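You operate a simulated robot arm through the tools that you are given. There is no shell and no other tool.

Carry out the task below with a simulated robot arm. There is one attempt and no reset: what you move stays moved.

JOB
Let the grey water out and rinse the suds off the purple cloth under the cold tap.
Fine: stopper on the drainer, cloth on the wire rack, tap shut. What is to be rubbed or washed off counts as gone when no trace of it is left.

It is judged by the outcome, as a careful person would: the job done as asked, and still so three seconds after it is handed in. It fails if anything else is knocked over, pushed out of place, dropped, spilled or broken. A push-on lid holds only when it is set on centred and level and pressed home; a screw cap is set on level and turned clockwise until tight. Flat cloth is picked up by pressing the open fingertips on it (5 to 10 N) and closing them slowly along it; thin cloth reads only 2 to 8 mm in the jaws.

ROBOT AND FRAMES
A 7-joint arm with a two-finger parallel gripper, fixed in place. Base frame: the origin is at the foot of the arm, x ahead of it, y to its left, z up. Readings come in m, degrees, newtons and seconds.
Its first joint turns from -132.0 to 132.0 degrees. Payload 3.91 kg.
Tool frame: the origin (TCP) lies between the finger pads and is the grasp point; the fingertips stand 0.03 m ahead of it; z points along the fingers, y is the line along which they close. The gripper opens to 0.11 m. The fingers are 0.02 m wide and 0.01 m thick; the gripper's body (0.048 by 0.112 m) begins 0.055 m behind the TCP.
Orientation is that of the tool frame in the base frame, as a unit quaternion [w, x, y, z]. With the fingers straight down and closing along the base's y, the tool's x points along the base's -x, its y along +y and its z along -z.

CONTROLS
- The arm moves only by the tool apply_moves. Its argument "commands" is a list that holds one entry, the list of rows, each a list of 7 numbers: the closure, from 0 (fully open) to 1 (shut), then the shift along the tool's x, y, z in m, then the turn, a rotation vector about the tool's x, y, z in degrees. In form: [[[claw, dx, dy, dz, ax, ay, az], ...]]. A call has 1 to 20 rows; each row shifts and turns the commanded pose from where the row before left it, along the tool's axes as they then stand. Each row takes 0.2 s and may step no farther than 0.05 m and 8.6 degrees from the row before; otherwise, or with a gripper value out of range, the whole call is refused. A pose out of reach is approached as far as the arm can. The call stops where the force on the tool passes 40 N (or 10 N more than at its start, if that is more) or the arm is blocked; 0.2 s more then pass. The fingers move at their own pace (about 0.108 m/s each) and stop on an object; they squeeze with about 40 N. The grip force told is the motor's: it shows also when the fingers shut on nothing. Time passes only in rows, and 0.2 s behind the last, so rows that do not move let the fingers close. It gives the time, the measured TCP pose, the force on the tool (base axes), the opening and the grip force at its end, in the units of the frame above (readings bear some noise), with the torque about the TCP (base axes, N m) and any sound that the robot's microphone picked up, and new pictures: "views" is both (left out), scene, wrist or none.
- Cameras (640 x 400 px; columns grow to the right, rows downward): "scene" is fixed at [0.0462, 0.6514, 1.6698]; the picture's right is [0.12, -0.99, 0.00], its down [-0.96, -0.12, -0.25] and it looks along [0.24, 0.03, -0.97] (base axes); focal length 214 px, centre (320, 200). "wrist" rides on the gripper at [0.072, 0.017, -0.103] in the tool frame; the picture's right is [-0.23, 0.97, 0.00], its down [-0.76, -0.18, -0.62] and it looks along [-0.61, -0.14, 0.78] (tool axes); focal length 222 px, centre (320, 200). There is no depth. A picture from a camera that has moved, and an enlarged one, comes with that camera's place and axes in the base frame and with its lens. The place of the scene camera against the robot may be out by one fixed shift of up to 0.018 m in any direction.
- enlarge(camera, box): a new picture of the part [left, top, right, bottom] of that camera's present view, enlarged. No time passes.
- job_done(): hands the job in; it is judged then, once.

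Places have to be worked out from the pictures, the camera data and where the tool is seen. Open the gripper and draw the arm clear of the work before you hand the job in, unless the task says otherwise.

The tools are called after ">>>" as a command line: name --argument value ..., lists and objects as JSON in quotes. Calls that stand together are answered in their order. apply_moves: Moves the arm, as the interface text tells. Its arguments: {"type":"object","properties":{"commands":{"type":"array"},"views":{"type":"string","enum":["both","scene","wrist","none"]}},"required":["commands"]} The other tools are called the same way: enlarge (camera, box) takes an enlarged picture of a part of a camera's view; job_done () hands the job in.

At the start:

```text
t: 0.0
position: [0.1812, 0.477, 1.3726]
tool_rot: [0.0, 0.0, 1.0, 0.0]
contact_force: [0.0, -0.6, -0.9]
moment: [-0.01, 0.0, 0.03]
gripper_width: 0.11
finger_force: 0.1
```

scene: 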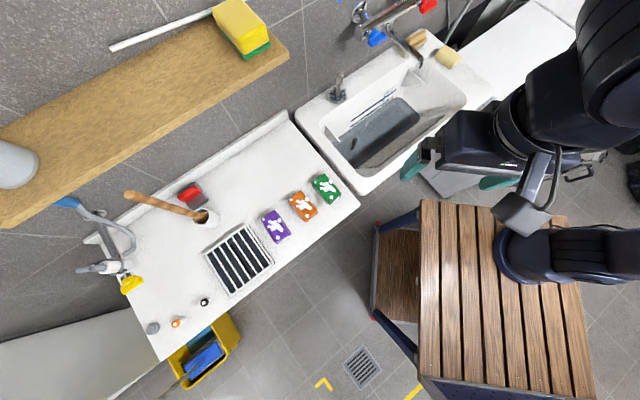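
wrist: 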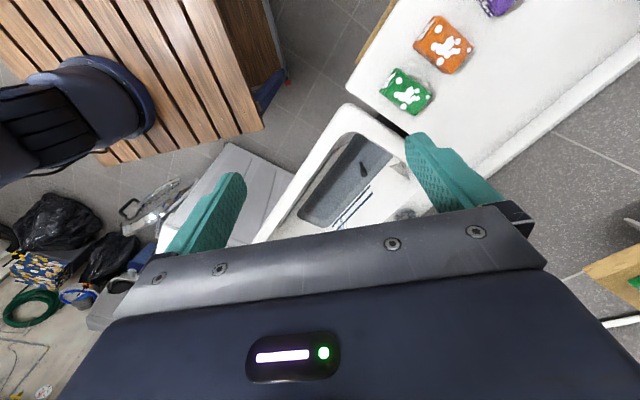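

I start by looking closely at the sink, the tap and the counter before moving anything.

>>> enlarge --camera "scene" --box '[290, 0, 500, 200]'

>>> enlarge --camera "scene" --box '[180, 150, 370, 300]'

>>> enlarge --camera "scene" --box '[40, 160, 280, 390]'

>>> enlarge --camera "wrist" --box '[250, 90, 450, 250]'

```text
2.00 times, centred on (395, 100) of scene
camera zoom: at [0.0462, 0.6514, 1.6698], right [0.12, -0.99, 0.0], down [-0.96, -0.12, -0.25], along [0.24, 0.03, -0.97], focal length 429 px, centre (170, 400)
```

zoom: 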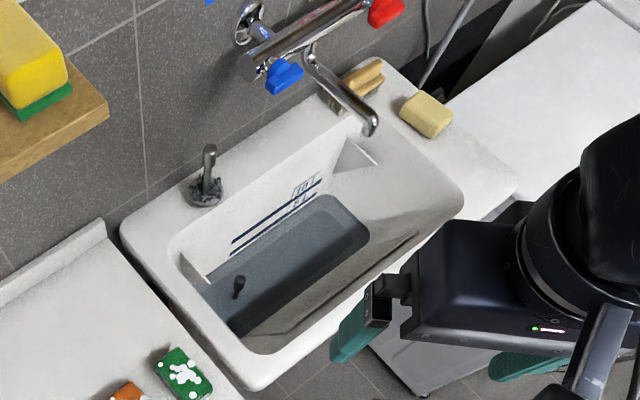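

```text
2.67 times, centred on (275, 225) of scene
camera zoom: at [0.0462, 0.6514, 1.6698], right [0.12, -0.99, 0.0], down [-0.96, -0.12, -0.25], along [0.24, 0.03, -0.97], focal length 572 px, centre (440, 133)
```

zoom: 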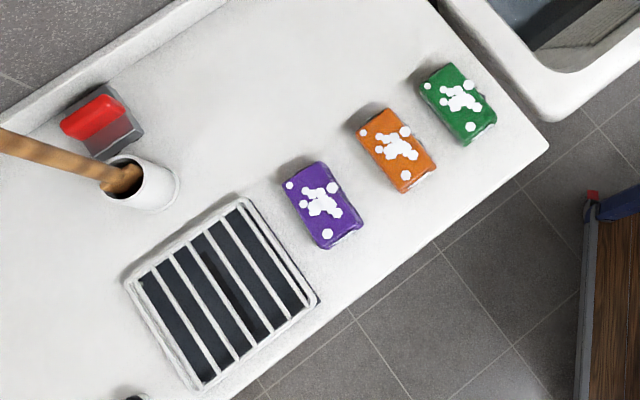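

```text
1.74 times, centred on (160, 275) of scene
camera zoom: at [0.0462, 0.6514, 1.6698], right [0.12, -0.99, 0.0], down [-0.96, -0.12, -0.25], along [0.24, 0.03, -0.97], focal length 373 px, centre (598, 70)
```

zoom: 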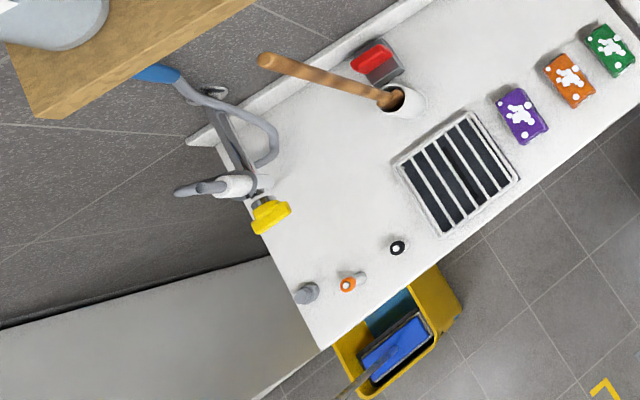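

```text
2.50 times, centred on (350, 170) of wrist
camera zoom: at [0.109, 0.4924, 1.4761], right [0.23, 0.97, 0.0], down [0.76, -0.18, 0.62], along [0.61, -0.14, -0.78], focal length 555 px, centre (245, 275)
```

zoom: 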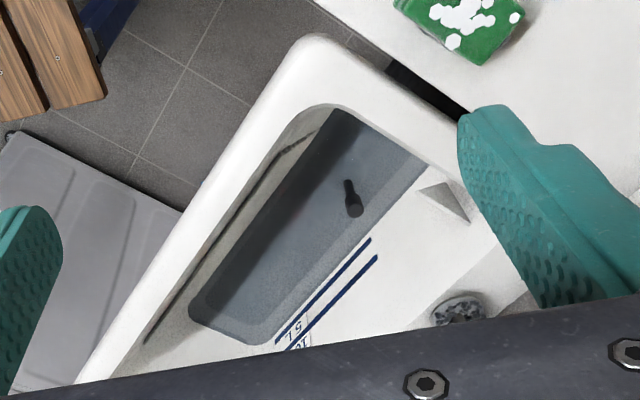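

The wall runs along the base direction (1,-1)/√2. From the two pictures I put the stopper handle near (0.56, 0.55, 0.76), the counter top near z 0.92 and the purple cloth near (0.12, 0.81). I'll turn the tool 45° to square it with the wall and move above the front of the sink to look.

>>> apply_moves --commands '[[[0, 0, 0, 0, 0, 0, -7.5], [0, 0, 0, 0, 0, 0, -7.5], [0, 0, 0, 0, 0, 0, -7.5], [0, 0, 0, 0, 0, 0, -7.5], [0, 0, 0, 0, 0, 0, -7.5], [0, 0, 0, 0, 0, 0, -7.5], [0, -0.012, -0.03, 0, 0, 0, 0], [0, -0.012, -0.03, 0, 0, 0, 0], [0, -0.012, -0.03, 0, 0, 0, 0], [0, -0.012, -0.03, 0, 0, 0, 0], [0, -0.012, -0.03, 0, 0, 0, 0], [0, -0.012, -0.03, 0, 0, 0, 0], [0, -0.012, -0.03, 0, 0, 0, 0], [0, 0, 0, 0, 0, 0, 0]]]' --views "both"

```text
t: 3.0
position: [0.3899, 0.3886, 1.3717]
tool_rot: [0.0, -0.382, 0.924, 0.0]
contact_force: [0.5, 0.0, -0.7]
moment: [0.01, -0.06, -0.01]
gripper_width: 0.1103
finger_force: 0.0
camera wrist: at [0.3264, 0.3479, 1.4755], right [-0.53, 0.85, 0.0], down [0.66, 0.41, 0.62], along [0.53, 0.33, -0.78], focal length 222 px, centre (320, 200)
```

scene: 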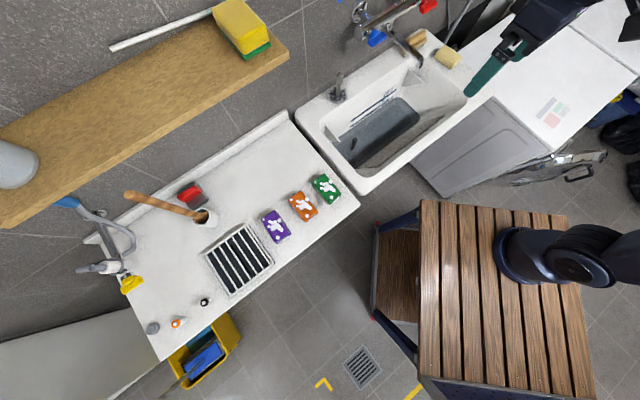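
wrist: 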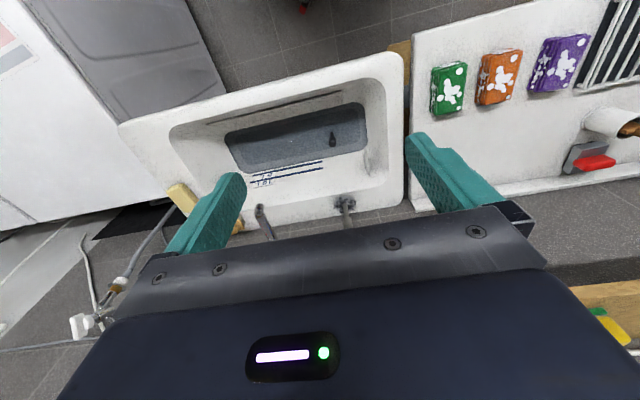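

This is a good view of the sink, so I'll enlarge both pictures.

>>> enlarge --camera "scene" --box '[290, 0, 490, 125]'

>>> enlarge --camera "wrist" --box '[110, 40, 430, 240]'

>>> enlarge --camera "scene" --box '[290, 70, 450, 200]'

>>> enlarge --camera "wrist" --box '[400, 0, 640, 210]'

```text
3.20 times, centred on (390, 62) of scene
camera zoom: at [0.0462, 0.6514, 1.6698], right [0.12, -0.99, 0.0], down [-0.96, -0.12, -0.25], along [0.24, 0.03, -0.97], focal length 686 px, centre (96, 640)
```

zoom: 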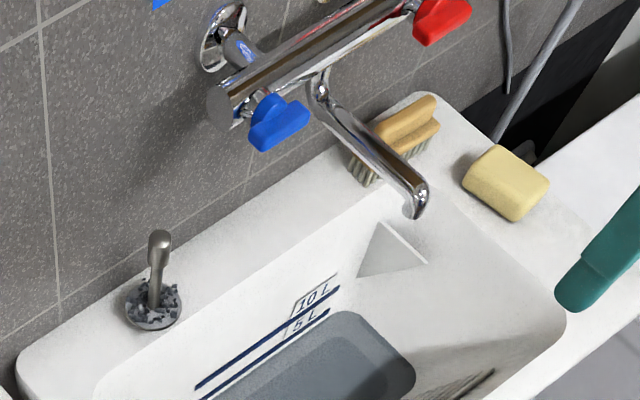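

```text
2.00 times, centred on (270, 140) of wrist
camera zoom: at [0.3264, 0.3479, 1.4755], right [-0.53, 0.85, 0.0], down [0.66, 0.41, 0.62], along [0.53, 0.33, -0.78], focal length 444 px, centre (420, 320)
```

zoom: 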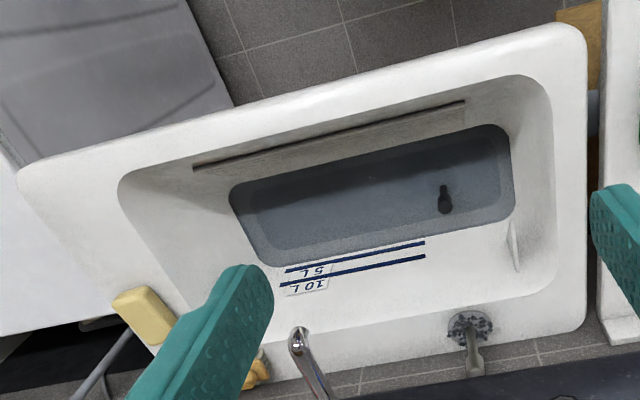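

```text
3.08 times, centred on (370, 135) of scene
camera zoom: at [0.0462, 0.6514, 1.6698], right [0.12, -0.99, 0.0], down [-0.96, -0.12, -0.25], along [0.24, 0.03, -0.97], focal length 660 px, centre (166, 400)
```

zoom: 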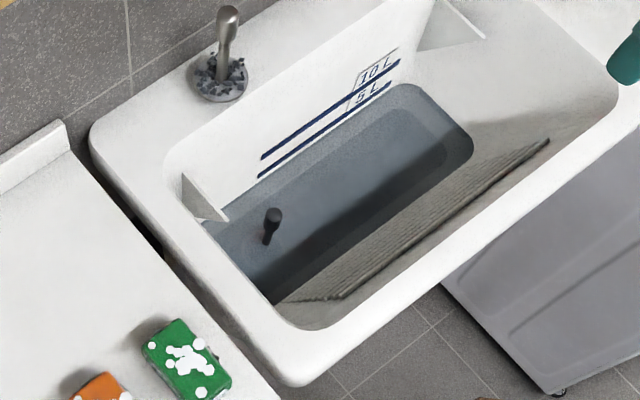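

```text
1.90 times, centred on (520, 105) of wrist
camera zoom: at [0.3264, 0.3479, 1.4755], right [-0.53, 0.85, 0.0], down [0.66, 0.41, 0.62], along [0.53, 0.33, -0.78], focal length 423 px, centre (-61, 381)
```

zoom: 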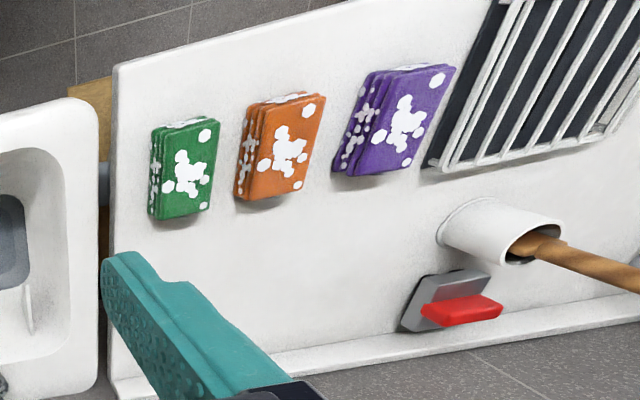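

The handle's bulb triangulates to about (0.577, 0.554, 0.77), standing upright, with its base near z 0.68. The spout tip is near (0.674, 0.403, 1.10). I'll tilt the tool 15° so the arm leans back from the tap, and stop about 0.3 m short of the handle to check.

>>> apply_moves --commands '[[[0, 0, 0, 0, 0, -7.5, 0], [0, 0, 0, 0, 0, -7.5, 0], [0.4, -0.0101, -0.0021, 0.045, 0, 0, 0], [0.4, -0.0101, -0.0021, 0.045, 0, 0, 0], [0.4, -0.0101, -0.0021, 0.045, 0, 0, 0], [0.4, -0.0101, -0.0021, 0.045, 0, 0, 0], [0.4, -0.0101, -0.0021, 0.045, 0, 0, 0], [0.4, -0.0101, -0.0021, 0.045, 0, 0, 0], [0.4, -0.0101, -0.0021, 0.045, 0, 0, 0], [0.4, -0.0101, -0.0021, 0.045, 0, 0, 0], [0.4, 0, 0, 0, 0, 0, 0]]]'

```text
t: 5.4
position: [0.5235, 0.4981, 1.0449]
tool_rot: [0.12, -0.38, 0.916, 0.049]
contact_force: [0.4, 1.1, 0.6]
moment: [0.03, 0.02, 0.01]
gripper_width: 0.066
finger_force: 0.0
camera wrist: at [0.442, 0.4397, 1.1264], right [-0.53, 0.84, 0.06], down [0.53, 0.28, 0.8], along [0.66, 0.46, -0.6], focal length 222 px, centre (320, 200)
```

scene: 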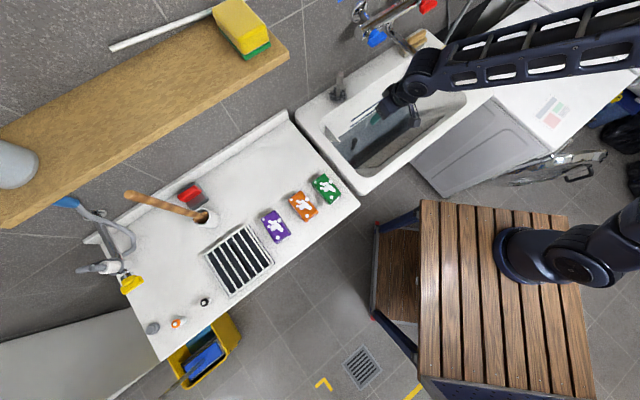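
wrist: 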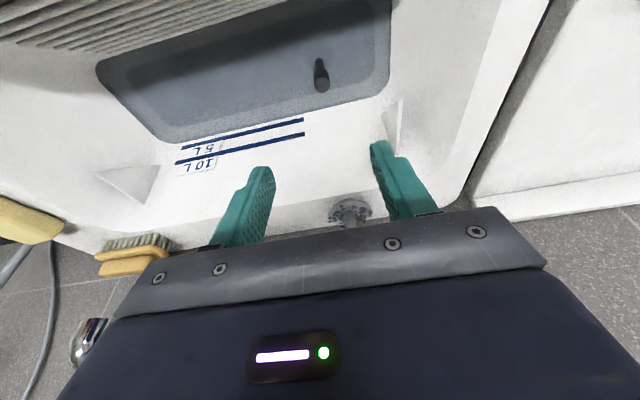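

>>> enlarge --camera "wrist" --box '[260, 20, 400, 120]'

```text
4.00 times, centred on (330, 70) of wrist
camera zoom: at [0.442, 0.4397, 1.1264], right [-0.53, 0.84, 0.06], down [0.53, 0.28, 0.8], along [0.66, 0.46, -0.6], focal length 888 px, centre (280, 720)
```

zoom: 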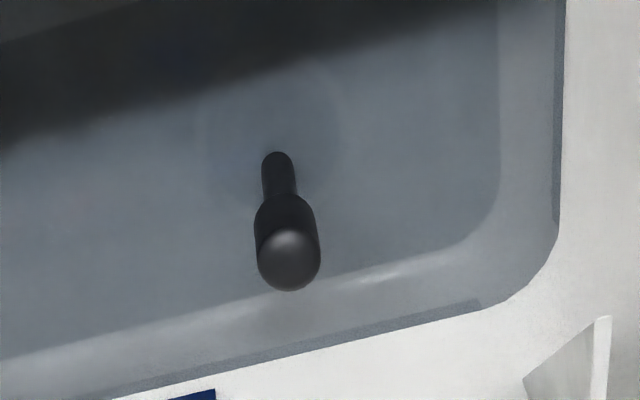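

The handle axis is confirmed at about (0.577, 0.555), with the bulb about 24 mm thick around z 0.76. I go down along the tool axis with the fingers about 66 mm apart, then close.

>>> apply_moves --commands '[[[0.4, 0, 0, 0.043, 0, 0, 0], [0.4, 0, 0, 0.043, 0, 0, 0], [0.4, 0, 0, 0.043, 0, 0, 0], [0.4, 0, 0, 0.043, 0, 0, 0], [0.4, 0, 0, 0.043, 0, 0, 0], [0.4, 0, 0, 0.043, 0, 0, 0], [0.4, 0, 0, 0.02, 0, 0, 0], [0.4, 0, 0, 0.02, 0, 0, 0], [0.4, 0, 0, 0, 0, 0, 0]]]'

>>> enlarge --camera "wrist" --box '[200, 60, 440, 220]'

```text
t: 7.4
position: [0.5775, 0.5508, 0.7568]
tool_rot: [0.121, -0.379, 0.916, 0.05]
contact_force: [-0.6, -0.4, -0.8]
moment: [0.02, -0.01, 0.01]
gripper_width: 0.0662
finger_force: 0.0
camera wrist: at [0.4968, 0.4937, 0.8389], right [-0.53, 0.84, 0.06], down [0.53, 0.28, 0.8], along [0.66, 0.46, -0.6], focal length 222 px, centre (320, 200)
```

scene: 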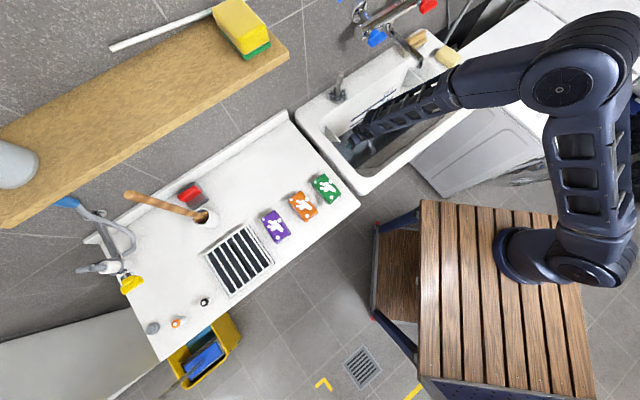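
wrist: 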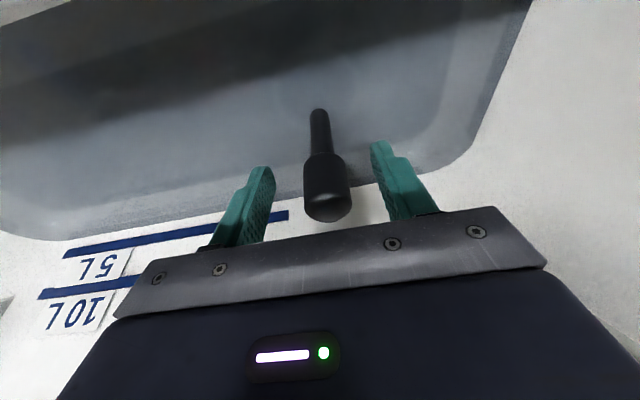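

```text
2.50 times, centred on (320, 140) of wrist
camera zoom: at [0.4968, 0.4937, 0.8389], right [-0.53, 0.84, 0.06], down [0.53, 0.28, 0.8], along [0.66, 0.46, -0.6], focal length 555 px, centre (320, 350)
```

zoom: 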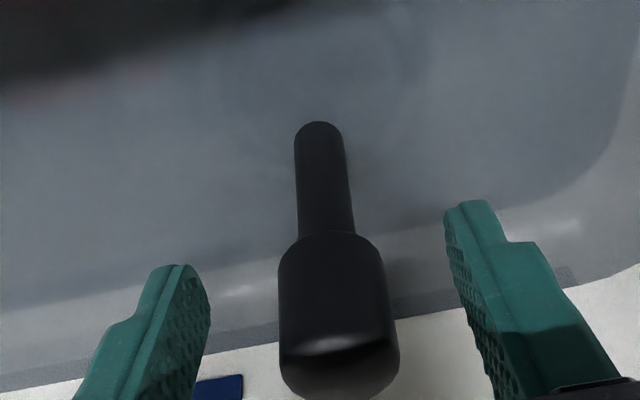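

The bulb sits between the fingers and about centred. Closing on it.

>>> apply_moves --commands '[[[0.7, 0, 0, 0, 0, 0, 0], [0.85, 0, 0, 0, 0, 0, 0], [1, 0, 0, 0, 0, 0, 0], [1, 0, 0, 0, 0, 0, 0], [1, 0, 0, 0, 0, 0, 0]]]' --views "wrist"

```text
t: 8.6
position: [0.5775, 0.5515, 0.7583]
tool_rot: [0.121, -0.379, 0.916, 0.05]
contact_force: [-4.7, 4.6, -0.5]
moment: [0.53, 0.5, -0.05]
gripper_width: 0.0243
finger_force: 39.9
camera wrist: at [0.4964, 0.494, 0.8391], right [-0.53, 0.84, 0.06], down [0.53, 0.28, 0.8], along [0.66, 0.46, -0.6], focal length 222 px, centre (320, 200)
```

wrist: 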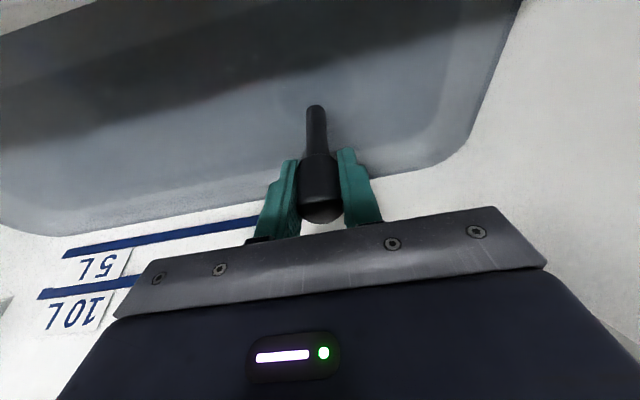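

The grip reads 24 mm at 40 N, so the bulb is held. I ease off the small sideways load and lift slowly, straight up.

>>> apply_moves --commands '[[[1, 0, 0.002, 0, 0, 0, 0], [1, -0.0013, 0, -0.0048, 0, 0, 0], [1, -0.0013, 0, -0.0048, 0, 0, 0], [1, -0.0026, 0, -0.0097, 0, 0, 0], [1, -0.0026, 0, -0.0097, 0, 0, 0], [1, 0, 0, 0, 0, 0, 0]]]'

```text
t: 10.0
position: [0.575, 0.5536, 0.7871]
tool_rot: [0.12, -0.378, 0.916, 0.05]
contact_force: [0.1, 0.7, -1.3]
moment: [0.05, -0.02, -0.02]
gripper_width: 0.0243
finger_force: 39.9
camera wrist: at [0.495, 0.4953, 0.8689], right [-0.53, 0.84, 0.06], down [0.53, 0.28, 0.8], along [0.66, 0.46, -0.6], focal length 222 px, centre (320, 200)
```

scene: 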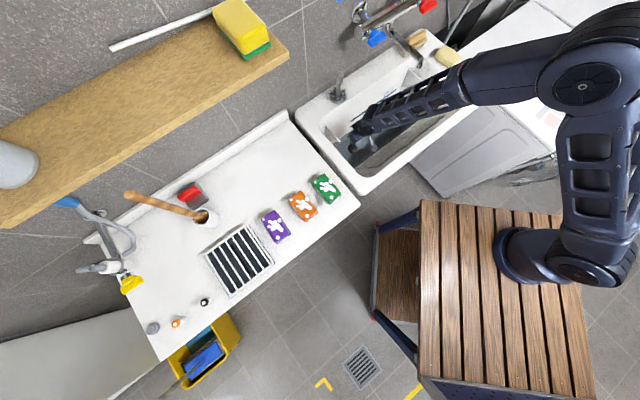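
wrist: 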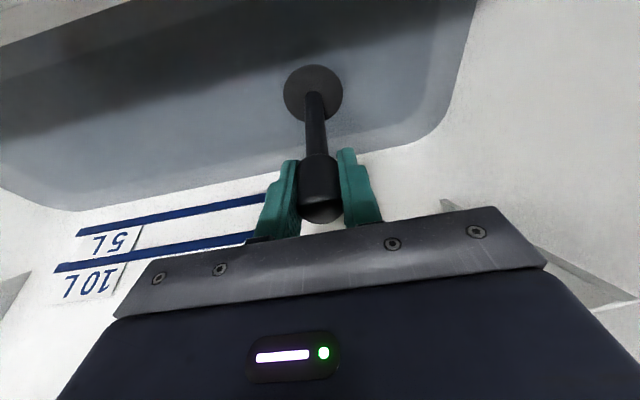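

The stopper is out, a disc on a stem. Next I lift it straight up, clear of the rim.

>>> apply_moves --commands '[[[1, -0.0062, 0, -0.0232, 0, 0, 0], [1, -0.0103, 0, -0.0386, 0, 0, 0], [1, -0.0103, 0, -0.0386, 0, 0, 0], [1, -0.0103, 0, -0.0386, 0, 0, 0], [1, -0.0103, 0, -0.0386, 0, 0, 0], [1, -0.0103, 0, -0.0386, 0, 0, 0], [1, -0.0103, 0, -0.0386, 0, 0, 0], [1, -0.0103, 0, -0.0386, 0, 0, 0], [1, 0, 0, 0, 0, 0, 0], [1, 0, 0, 0, 0, 0, 0], [1, 0, 0, 0, 0, 0, 0]]]'

>>> enlarge --camera "wrist" --box '[200, 0, 440, 220]'

```text
t: 12.4
position: [0.5757, 0.5508, 1.0912]
tool_rot: [0.121, -0.38, 0.916, 0.05]
contact_force: [-0.4, 0.1, -1.8]
moment: [0.02, -0.01, 0.0]
gripper_width: 0.0243
finger_force: 39.8
camera wrist: at [0.4947, 0.4939, 1.1729], right [-0.53, 0.84, 0.06], down [0.53, 0.28, 0.8], along [0.66, 0.46, -0.6], focal length 222 px, centre (320, 200)
```

scene: 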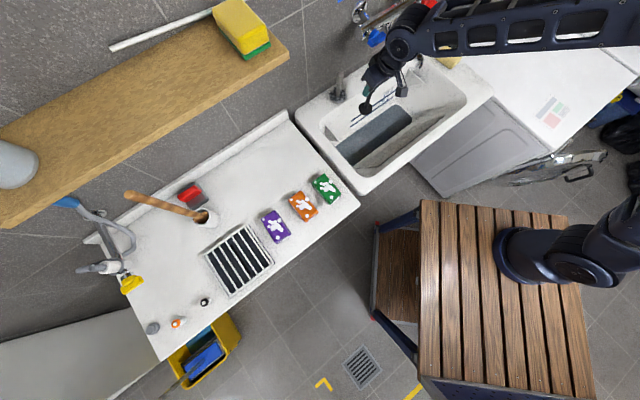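
wrist: 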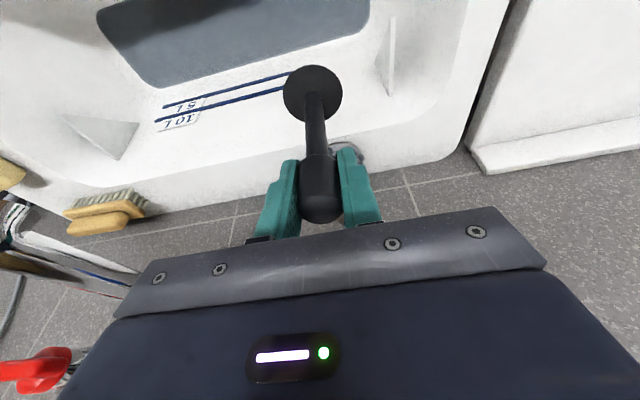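

```text
1.82 times, centred on (320, 110) of wrist
camera zoom: at [0.4947, 0.4939, 1.1729], right [-0.53, 0.84, 0.06], down [0.53, 0.28, 0.8], along [0.66, 0.46, -0.6], focal length 404 px, centre (320, 364)
```

zoom: 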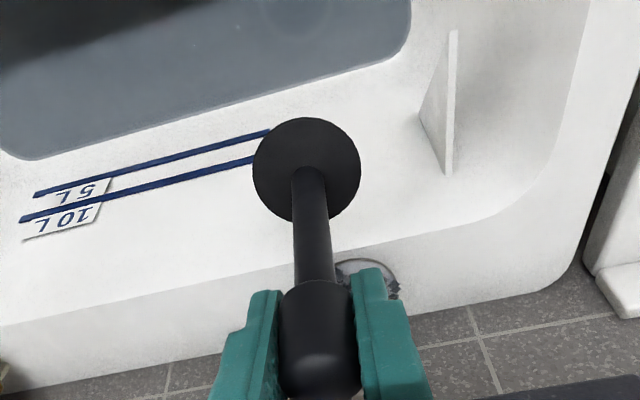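

The water level is falling. I carry the stopper left, over a free spot on the drainer at about (0.31, 0.78), behind the green and orange cloths and well in front of the shelf, which I put at z 1.29 with its front edge about 0.1 m further back.

>>> apply_moves --commands '[[[1, 0.0032, 0.0435, -0.0009, 0, 0, 0], [1, 0.0032, 0.0435, -0.0009, 0, 0, 0], [1, 0.0032, 0.0435, -0.0009, 0, 0, 0], [1, 0.0032, 0.0435, -0.0009, 0, 0, 0], [1, 0.0032, 0.0435, -0.0009, 0, 0, 0], [1, 0.0032, 0.0435, -0.0009, 0, 0, 0], [1, 0.0032, 0.0435, -0.0009, 0, 0, 0], [1, 0.0032, 0.0435, -0.0009, 0, 0, 0], [1, 0, 0, 0, 0, 0, 0], [1, 0, 0, 0, 0, 0, 0]]]'

>>> enlarge --camera "scene" --box '[230, 80, 430, 250]'

```text
t: 14.6
position: [0.3101, 0.7799, 1.0914]
tool_rot: [0.12, -0.38, 0.916, 0.05]
contact_force: [0.4, 0.6, -0.4]
moment: [0.02, -0.01, -0.02]
gripper_width: 0.024
finger_force: 40.3
camera wrist: at [0.2304, 0.7224, 1.173], right [-0.53, 0.84, 0.06], down [0.53, 0.28, 0.8], along [0.66, 0.46, -0.6], focal length 222 px, centre (320, 200)
```

scene: 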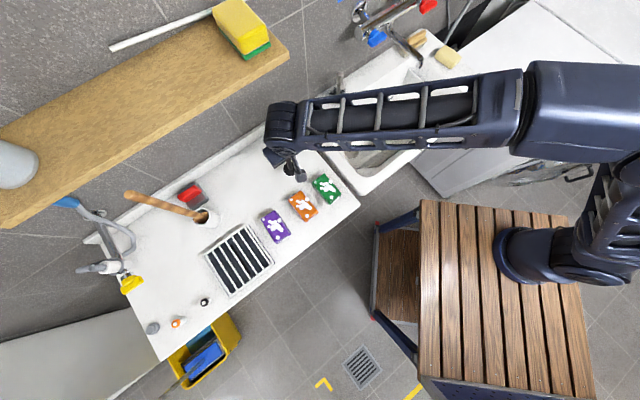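
wrist: 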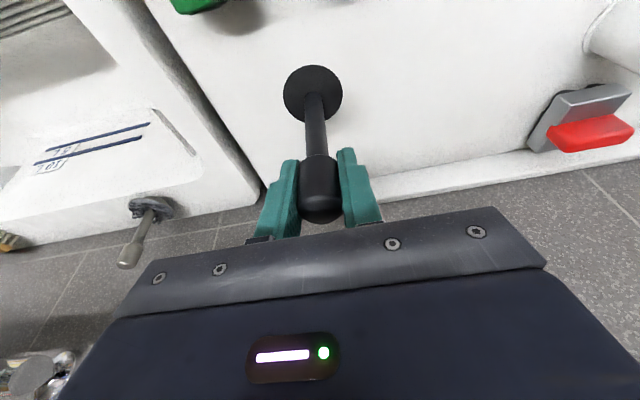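

```text
2.35 times, centred on (330, 165) of scene
camera zoom: at [0.0462, 0.6514, 1.6698], right [0.12, -0.99, 0.0], down [-0.96, -0.12, -0.25], along [0.24, 0.03, -0.97], focal length 505 px, centre (296, 282)
```

zoom: 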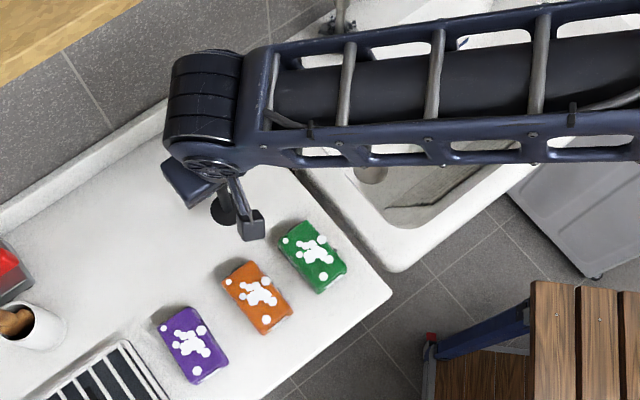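

The spot under the disc is clear. I lower the stopper straight down, slowly near the counter.

>>> apply_moves --commands '[[[1, 0.0052, 0, 0.0193, 0, 0, 0], [1, 0.0052, 0, 0.0193, 0, 0, 0], [1, 0.0026, 0, 0.0097, 0, 0, 0], [1, 0, 0, 0, 0, 0, 0]]]' --views "wrist"

```text
t: 15.6
position: [0.3115, 0.7793, 1.0418]
tool_rot: [0.121, -0.379, 0.916, 0.05]
contact_force: [1.1, 0.2, -1.2]
moment: [0.05, 0.0, -0.03]
gripper_width: 0.0238
finger_force: 40.5
camera wrist: at [0.2303, 0.7223, 1.1229], right [-0.53, 0.84, 0.06], down [0.53, 0.28, 0.8], along [0.66, 0.46, -0.6], focal length 222 px, centre (320, 200)
```

wrist: 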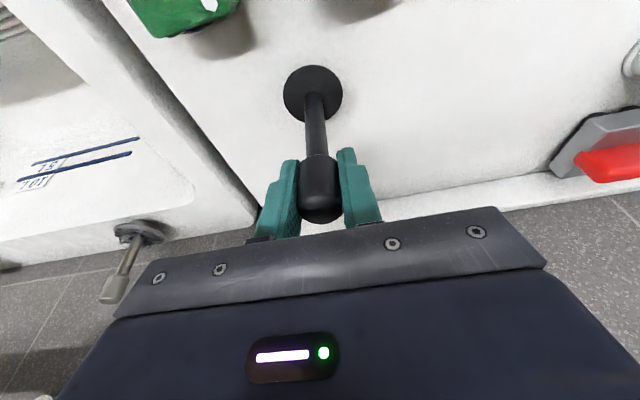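

No contact yet. I go on down in 3 mm steps and watch the force.

>>> apply_moves --commands '[[[1, 0.0008, 0, 0.0029, 0, 0, 0], [1, 0.0008, 0, 0.0029, 0, 0, 0], [1, 0.0008, 0, 0.0029, 0, 0, 0], [1, 0.0008, 0, 0.0029, 0, 0, 0], [1, 0, 0, 0, 0, 0, 0]]]' --views "none"

>>> apply_moves --commands '[[[1, 0.0008, 0, 0.0029, 0, 0, 0], [1, 0.0008, 0, 0.0029, 0, 0, 0], [1, 0, 0, 0, 0, 0, 0]]]' --views "wrist"

```text
t: 16.8
position: [0.3112, 0.7805, 1.03]
tool_rot: [0.121, -0.38, 0.916, 0.05]
contact_force: [-0.5, 1.6, -1.2]
moment: [-0.04, 0.01, -0.01]
gripper_width: 0.024
finger_force: 40.0
```

```text
t: 17.6
position: [0.3103, 0.7803, 1.0262]
tool_rot: [0.122, -0.379, 0.916, 0.052]
contact_force: [-1.8, -4.9, 24.4]
moment: [-0.6, 0.21, 0.02]
gripper_width: 0.0241
finger_force: 39.7
camera wrist: at [0.2297, 0.7221, 1.1073], right [-0.53, 0.84, 0.06], down [0.53, 0.28, 0.8], along [0.66, 0.46, -0.6], focal length 222 px, centre (320, 200)
```

wrist: 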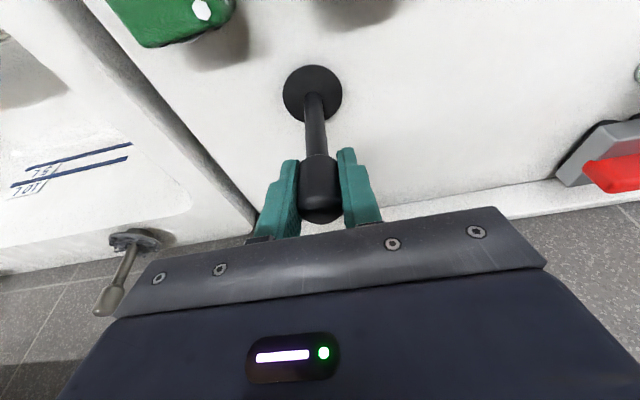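

The stopper is down on the drainer, reading 24 N. I ease the load off, open the fingers gently and rise along the tool axis.

>>> apply_moves --commands '[[[1, -0.0004, 0, -0.0016, 0, 0, 0], [0.95, 0, 0, 0, 0, 0, 0], [0.75, 0, 0, 0, 0, 0, 0], [0.7, 0, 0, 0, 0, 0, 0], [0.6, 0, 0, 0, 0, 0, 0], [0.55, 0, 0, 0, 0, 0, 0], [0.5, 0, 0, 0, 0, 0, 0], [0.5, 0, 0, 0, 0, 0, 0]]]' --views "wrist"

```text
t: 19.4
position: [0.3095, 0.7801, 1.0264]
tool_rot: [0.121, -0.38, 0.916, 0.05]
contact_force: [0.4, -0.4, 0.6]
moment: [0.03, -0.02, -0.02]
gripper_width: 0.0548
finger_force: 0.1
camera wrist: at [0.2297, 0.7222, 1.1067], right [-0.53, 0.84, 0.06], down [0.53, 0.28, 0.8], along [0.66, 0.46, -0.6], focal length 222 px, centre (320, 200)
```

wrist: 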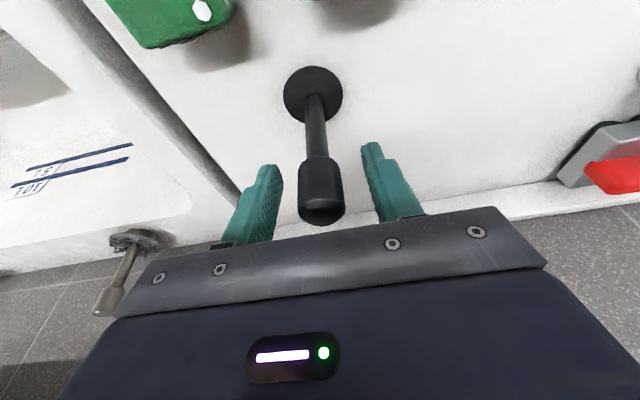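

The stopper stands free and upright. I retreat along the tool axis, then look at the sink and the cloths.

>>> apply_moves --commands '[[[0.5, 0, 0, -0.03, 0, 0, 0], [0.5, 0, 0, -0.045, 0, 0, 0], [0.5, 0, 0, -0.045, 0, 0, 0], [0.5, 0, 0, -0.045, 0, 0, 0], [0.5, 0, 0, -0.045, 0, 0, 0], [0, 0.04, 0, 0, 0, 0, 0], [0, 0.04, 0, 0, 0, 0, 0], [0, 0.04, 0, 0, 0, 0, 0], [0, 0, 0, 0, 0, 0, 0]]]'

>>> enlarge --camera "scene" --box '[230, 0, 490, 200]'

>>> enlarge --camera "wrist" --box '[180, 0, 640, 240]'

```text
t: 21.4
position: [0.1896, 0.6582, 1.1969]
tool_rot: [0.12, -0.379, 0.916, 0.05]
contact_force: [0.0, 1.0, -0.5]
moment: [-0.02, 0.02, 0.0]
gripper_width: 0.1101
finger_force: 0.0
camera wrist: at [0.1089, 0.6014, 1.2789], right [-0.53, 0.84, 0.06], down [0.53, 0.28, 0.8], along [0.66, 0.46, -0.6], focal length 222 px, centre (320, 200)
```

scene: 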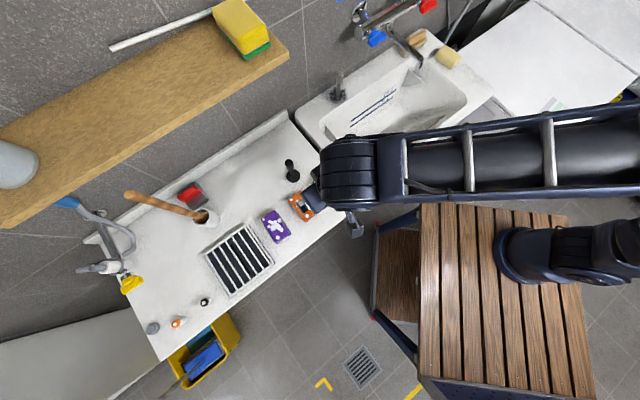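
wrist: 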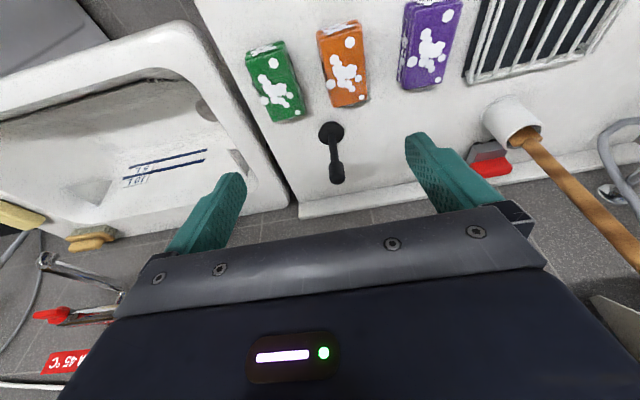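

```text
2.00 times, centred on (360, 100) of scene
camera zoom: at [0.0462, 0.6514, 1.6698], right [0.12, -0.99, 0.0], down [-0.96, -0.12, -0.25], along [0.24, 0.03, -0.97], focal length 429 px, centre (240, 400)
```

zoom: 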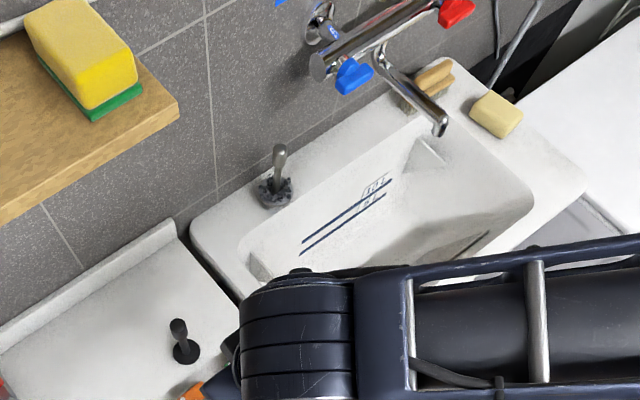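

```text
1.39 times, centred on (410, 120) of wrist
camera zoom: at [0.1089, 0.6014, 1.2789], right [-0.53, 0.84, 0.06], down [0.53, 0.28, 0.8], along [0.66, 0.46, -0.6], focal length 309 px, centre (195, 311)
```

zoom: 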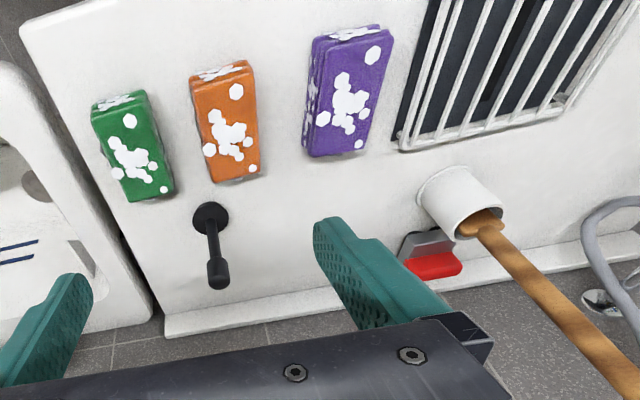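

The basin now looks empty and the stopper stands on the drainer. Next I need a close look at the blue cold handle, so I move right and tilt the tool to face the tap.

>>> apply_moves --commands '[[[0, 0.0022, -0.043, -0.011, 0, 0, 0], [0, 0.0022, -0.043, -0.011, 0, 0, 0], [0, 0.0022, -0.043, -0.011, 0, 0, 0], [0, 0.0022, -0.043, -0.011, 0, 0, 0], [0, 0.0022, -0.043, -0.011, 0, 0, 0], [0, 0.0022, -0.043, -0.011, 0, 0, 0], [0, 0.0022, -0.043, -0.011, 0, 0, 0], [0, 0.0022, -0.043, -0.011, 0, 0, 0], [0, 0.0022, -0.043, -0.011, 0, 0, 0], [0, 0.0022, -0.043, -0.011, 0, 0, 0], [0, 0, 0, 0, 0, -7.5, 0], [0, 0, 0, 0, 0, -7.5, 0], [0, 0, 0, 0, 0, -7.5, 0], [0, 0, 0, 0, 0, -7.5, 0], [0, 0, 0, 0, 0, -7.5, 0], [0, 0, 0, 0, 0, -7.5, 0], [0, 0, 0, 0, 0, 0, 0]]]'

>>> enlarge --camera "wrist" --box '[140, 0, 500, 220]'

>>> enlarge --camera "scene" --box '[290, 60, 480, 200]'

```text
t: 25.0
position: [0.4578, 0.3204, 1.2984]
tool_rot: [0.462, -0.332, 0.8, 0.192]
contact_force: [-0.4, -0.1, 0.1]
moment: [-0.02, -0.01, 0.03]
gripper_width: 0.1103
finger_force: 0.0
camera wrist: at [0.358, 0.2422, 1.2871], right [-0.61, 0.77, 0.2], down [0.01, -0.24, 0.97], along [0.79, 0.59, 0.14], focal length 222 px, centre (320, 200)
```

scene: 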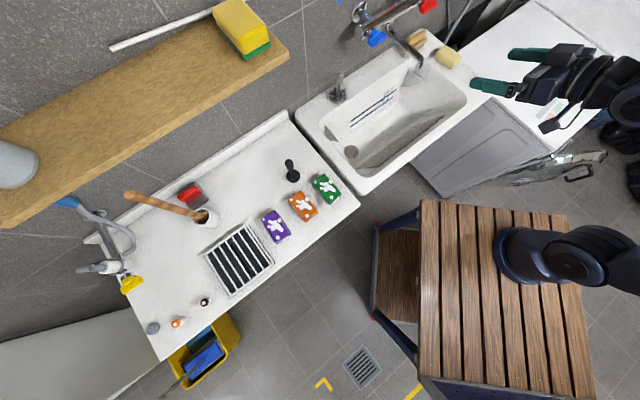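
wrist: 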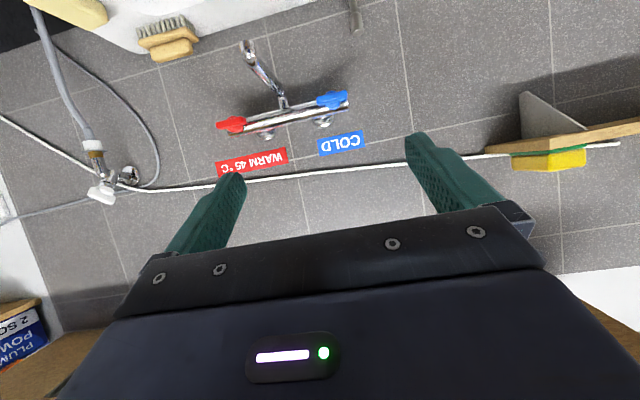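

```text
1.78 times, centred on (320, 110) of wrist
camera zoom: at [0.358, 0.2422, 1.2871], right [-0.61, 0.77, 0.2], down [0.01, -0.24, 0.97], along [0.79, 0.59, 0.14], focal length 395 px, centre (320, 360)
```

zoom: 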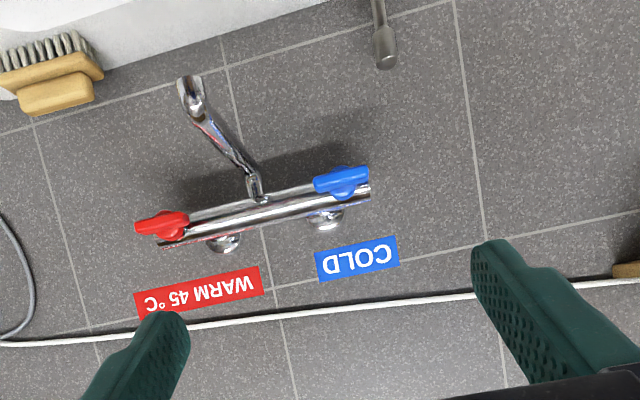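

```text
2.86 times, centred on (385, 130) of scene
camera zoom: at [0.0462, 0.6514, 1.6698], right [0.12, -0.99, 0.0], down [-0.96, -0.12, -0.25], along [0.24, 0.03, -0.97], focal length 613 px, centre (134, 400)
```

zoom: 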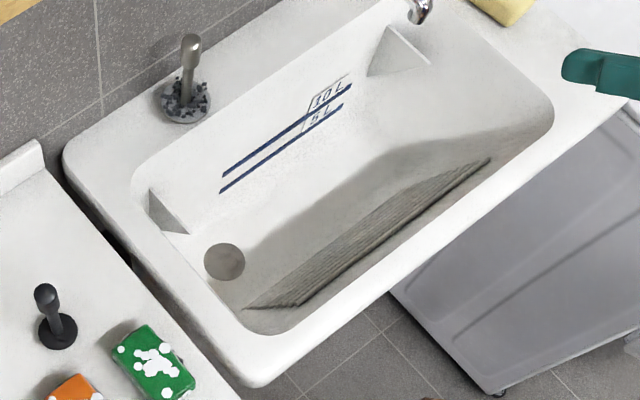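

The water is gone and the drain hole is visible. The COLD label confirms blue, and I put the blue wing handle near (0.68, 0.56, 1.17), lying across the bar. I go closer to see its shape and axis.

>>> apply_moves --commands '[[[0, 0, 0.005, 0.043, 0, 0, 0], [0, 0, 0.005, 0.043, 0, 0, 0], [0, 0, 0.005, 0.043, 0, 0, 0], [0, 0, 0.005, 0.043, 0, 0, 0], [0, 0, 0.005, 0.03, 0, 0, 0], [0, 0, 0, 0, 0, 0, 0]]]'

>>> enlarge --camera "wrist" --box '[180, 50, 420, 210]'

>>> enlarge --camera "scene" --box '[320, 0, 460, 90]'

```text
t: 26.6
position: [0.2168, 0.6045, 1.1966]
tool_rot: [0.391, -0.538, 0.679, 0.311]
contact_force: [0.7, 1.0, -0.8]
moment: [0.04, -0.03, 0.0]
gripper_width: 0.11
finger_force: 0.0
stopped in row 6: the arm was blocked; the commanded pose is now the measured one
camera wrist: at [0.1714, 0.4844, 1.1864], right [-0.92, 0.33, 0.2], down [0.14, -0.2, 0.97], along [0.36, 0.92, 0.13], focal length 222 px, centre (320, 200)
```

scene: 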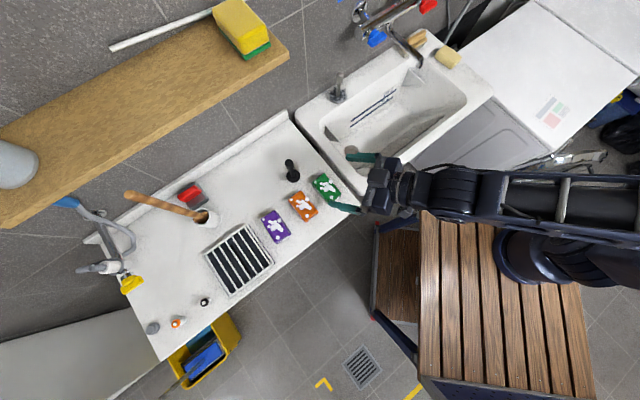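
wrist: 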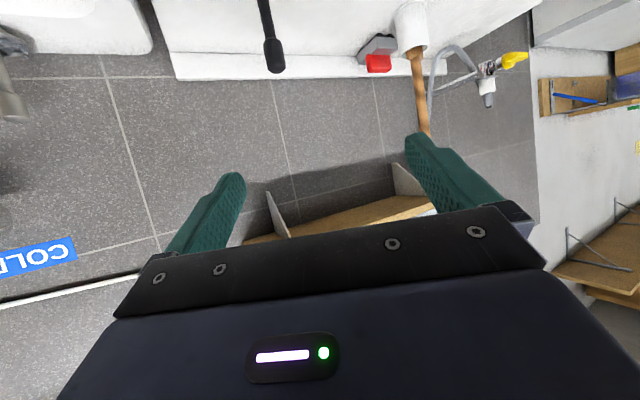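

```text
2.50 times, centred on (300, 130) of wrist
camera zoom: at [0.1714, 0.4844, 1.1864], right [-0.92, 0.33, 0.2], down [0.14, -0.2, 0.97], along [0.36, 0.92, 0.13], focal length 555 px, centre (370, 375)
```

zoom: 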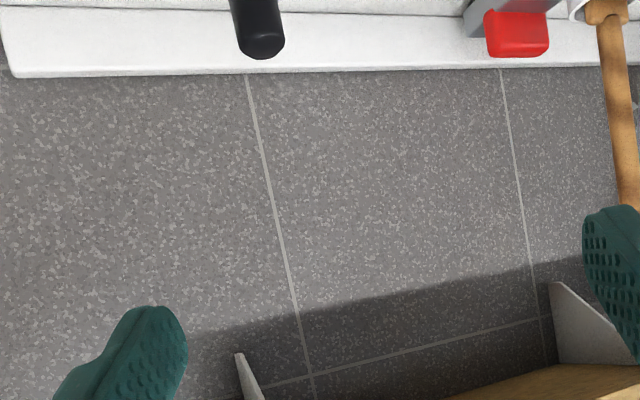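

```text
4.44 times, centred on (390, 45) of scene
camera zoom: at [0.0462, 0.6514, 1.6698], right [0.12, -0.99, 0.0], down [-0.96, -0.12, -0.25], along [0.24, 0.03, -0.97], focal length 953 px, centre (9, 889)
```

zoom: 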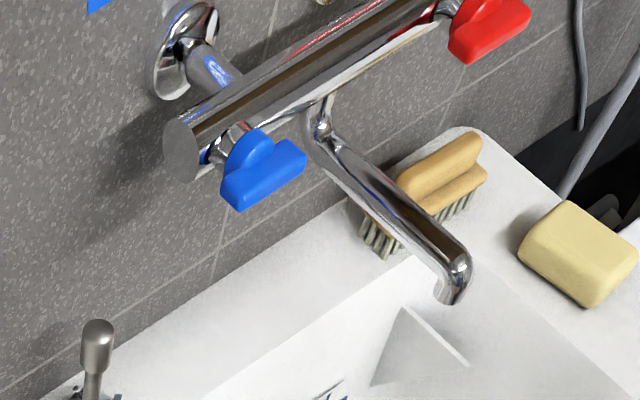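

The arm swung left unexpectedly: at 60° tilt and short reach it jumped to another arm configuration and stopped, at z 1.20 above the counter. Nothing appears touched and the forces are about zero. I raise it carefully and return towards a steeper tool, small steps first.

>>> apply_moves --commands '[[[0, -0.026, 0, -0.015, 0, 0, 0], [0, -0.026, 0, -0.015, 0, 0, 0], [0, 0, 0, 0, 0, 0, 0]]]'

>>> enlarge --camera "scene" --box '[240, 100, 440, 280]'

```text
t: 27.4
position: [0.2182, 0.6034, 1.2559]
tool_rot: [0.393, -0.537, 0.679, 0.31]
contact_force: [-0.2, -0.2, -0.3]
moment: [-0.01, 0.01, 0.0]
gripper_width: 0.1101
finger_force: 0.0
camera wrist: at [0.1726, 0.484, 1.2464], right [-0.92, 0.33, 0.2], down [0.14, -0.2, 0.97], along [0.36, 0.92, 0.14], focal length 222 px, centre (320, 200)
```

scene: 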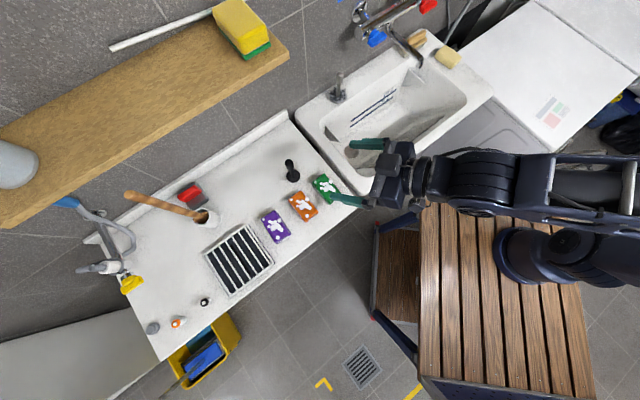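
wrist: 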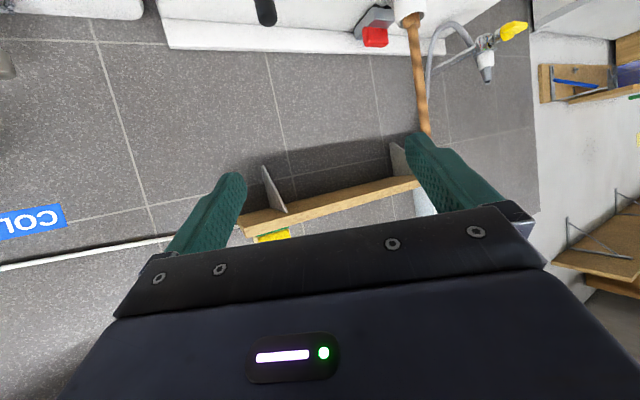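

```text
2.22 times, centred on (340, 190) of scene
camera zoom: at [0.0462, 0.6514, 1.6698], right [0.12, -0.99, 0.0], down [-0.96, -0.12, -0.25], along [0.24, 0.03, -0.97], focal length 477 px, centre (276, 222)
```

zoom: 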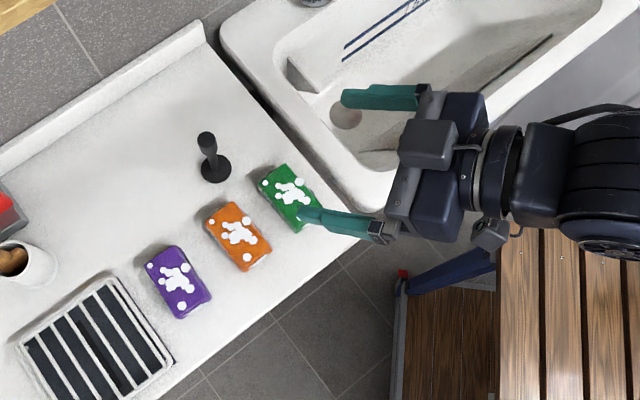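

The arm responds normally again and nothing on the counter has shifted. I stand the tool up to 15° and turn it back to face the wall.

>>> apply_moves --commands '[[[0, 0, 0, 0, 0, 7.5, 0], [0, 0, 0, 0, 0, 7.5, 0], [0, 0, 0, 0, 0, 7.5, 0], [0, 0, 0, 0, 0, 7.5, 0], [0, 0, 0, 0, 0, 7.5, 0], [0, 0, 0, 0, 0, 7.5, 0], [0, 0, 0, 0, 2.07, 0, 7.73], [0, 0, 0, 0, 2.07, 0, 7.73], [0, 0, 0, 0, 2.07, 0, 7.73], [0, 0, 0, 0, 2.07, 0, 7.73], [0, 0, 0, 0, 0, 0, 0]]]'

```text
t: 29.8
position: [0.2178, 0.604, 1.2577]
tool_rot: [0.12, -0.376, 0.917, 0.05]
contact_force: [0.5, 0.0, 0.7]
moment: [-0.01, 0.0, -0.01]
gripper_width: 0.1099
finger_force: 0.1
camera wrist: at [0.1365, 0.5464, 1.3394], right [-0.53, 0.85, 0.06], down [0.53, 0.28, 0.8], along [0.66, 0.45, -0.6], focal length 222 px, centre (320, 200)
```

scene: 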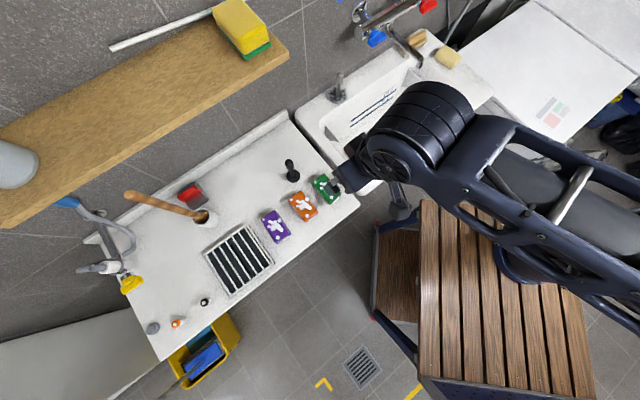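
wrist: 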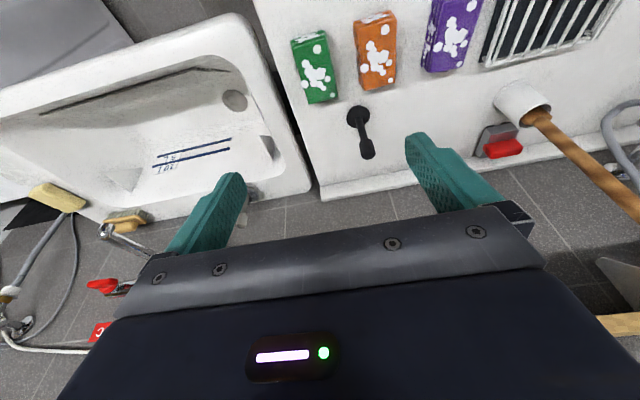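

The tool is back to a sound pose. I move right along the wall at a safe height, then tilt to 30° facing the tap.

>>> apply_moves --commands '[[[0, -0.0064, -0.04, -0.0048, 0, 0, 0], [0, -0.0064, -0.04, -0.0048, 0, 0, 0], [0, -0.0064, -0.04, -0.0048, 0, 0, 0], [0, -0.0064, -0.04, -0.0048, 0, 0, 0], [0, -0.0064, -0.04, -0.0048, 0, 0, 0], [0, -0.0064, -0.04, -0.0048, 0, 0, 0], [0, -0.0064, -0.04, -0.0048, 0, 0, 0], [0, -0.0064, -0.04, -0.0048, 0, 0, 0], [0, 0, 0, 0, 0, -7.5, 0], [0, 0, 0, 0, 0, -7.5, 0], [0, 0, 0, 0, 0, 0, 0]]]'

>>> enlarge --camera "wrist" --box '[180, 50, 420, 230]'

```text
t: 32.2
position: [0.4719, 0.4043, 1.3078]
tool_rot: [0.24, -0.365, 0.894, 0.099]
contact_force: [0.6, -0.8, -0.3]
moment: [-0.03, -0.03, -0.02]
gripper_width: 0.1099
finger_force: 0.1
camera wrist: at [0.3778, 0.334, 1.3609], right [-0.54, 0.83, 0.12], down [0.37, 0.12, 0.92], along [0.75, 0.54, -0.37], focal length 222 px, centre (320, 200)
```

scene: 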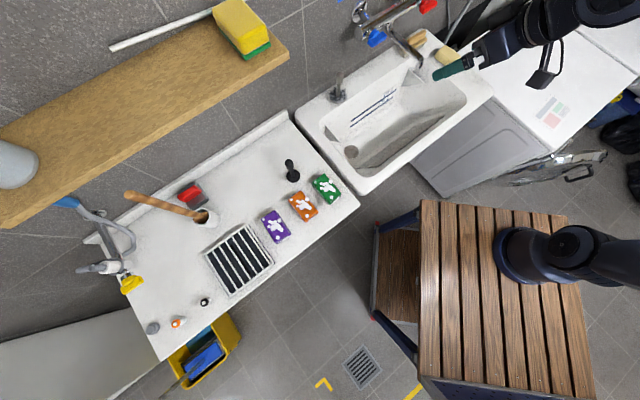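
wrist: 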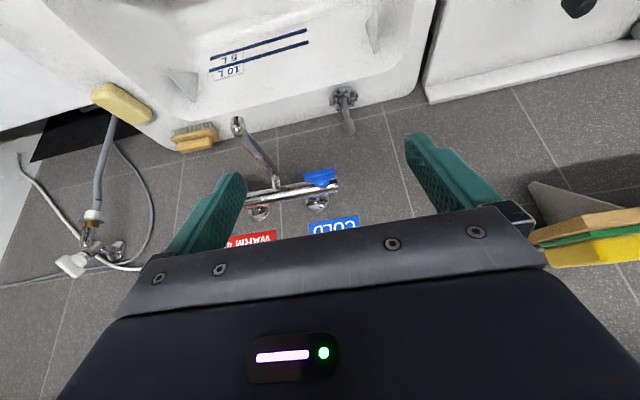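

```text
2.22 times, centred on (300, 140) of wrist
camera zoom: at [0.3778, 0.334, 1.3609], right [-0.54, 0.83, 0.12], down [0.37, 0.12, 0.92], along [0.75, 0.54, -0.37], focal length 494 px, centre (364, 333)
```

zoom: 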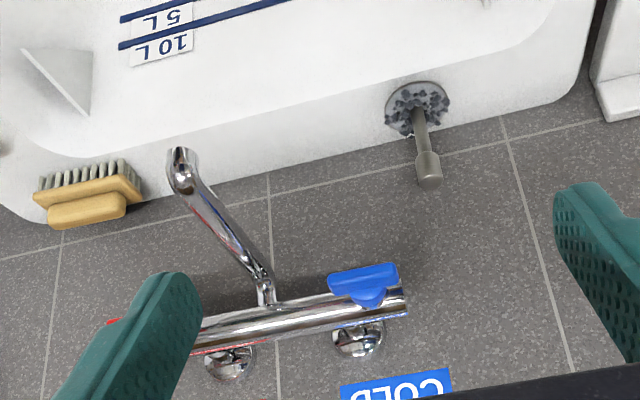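

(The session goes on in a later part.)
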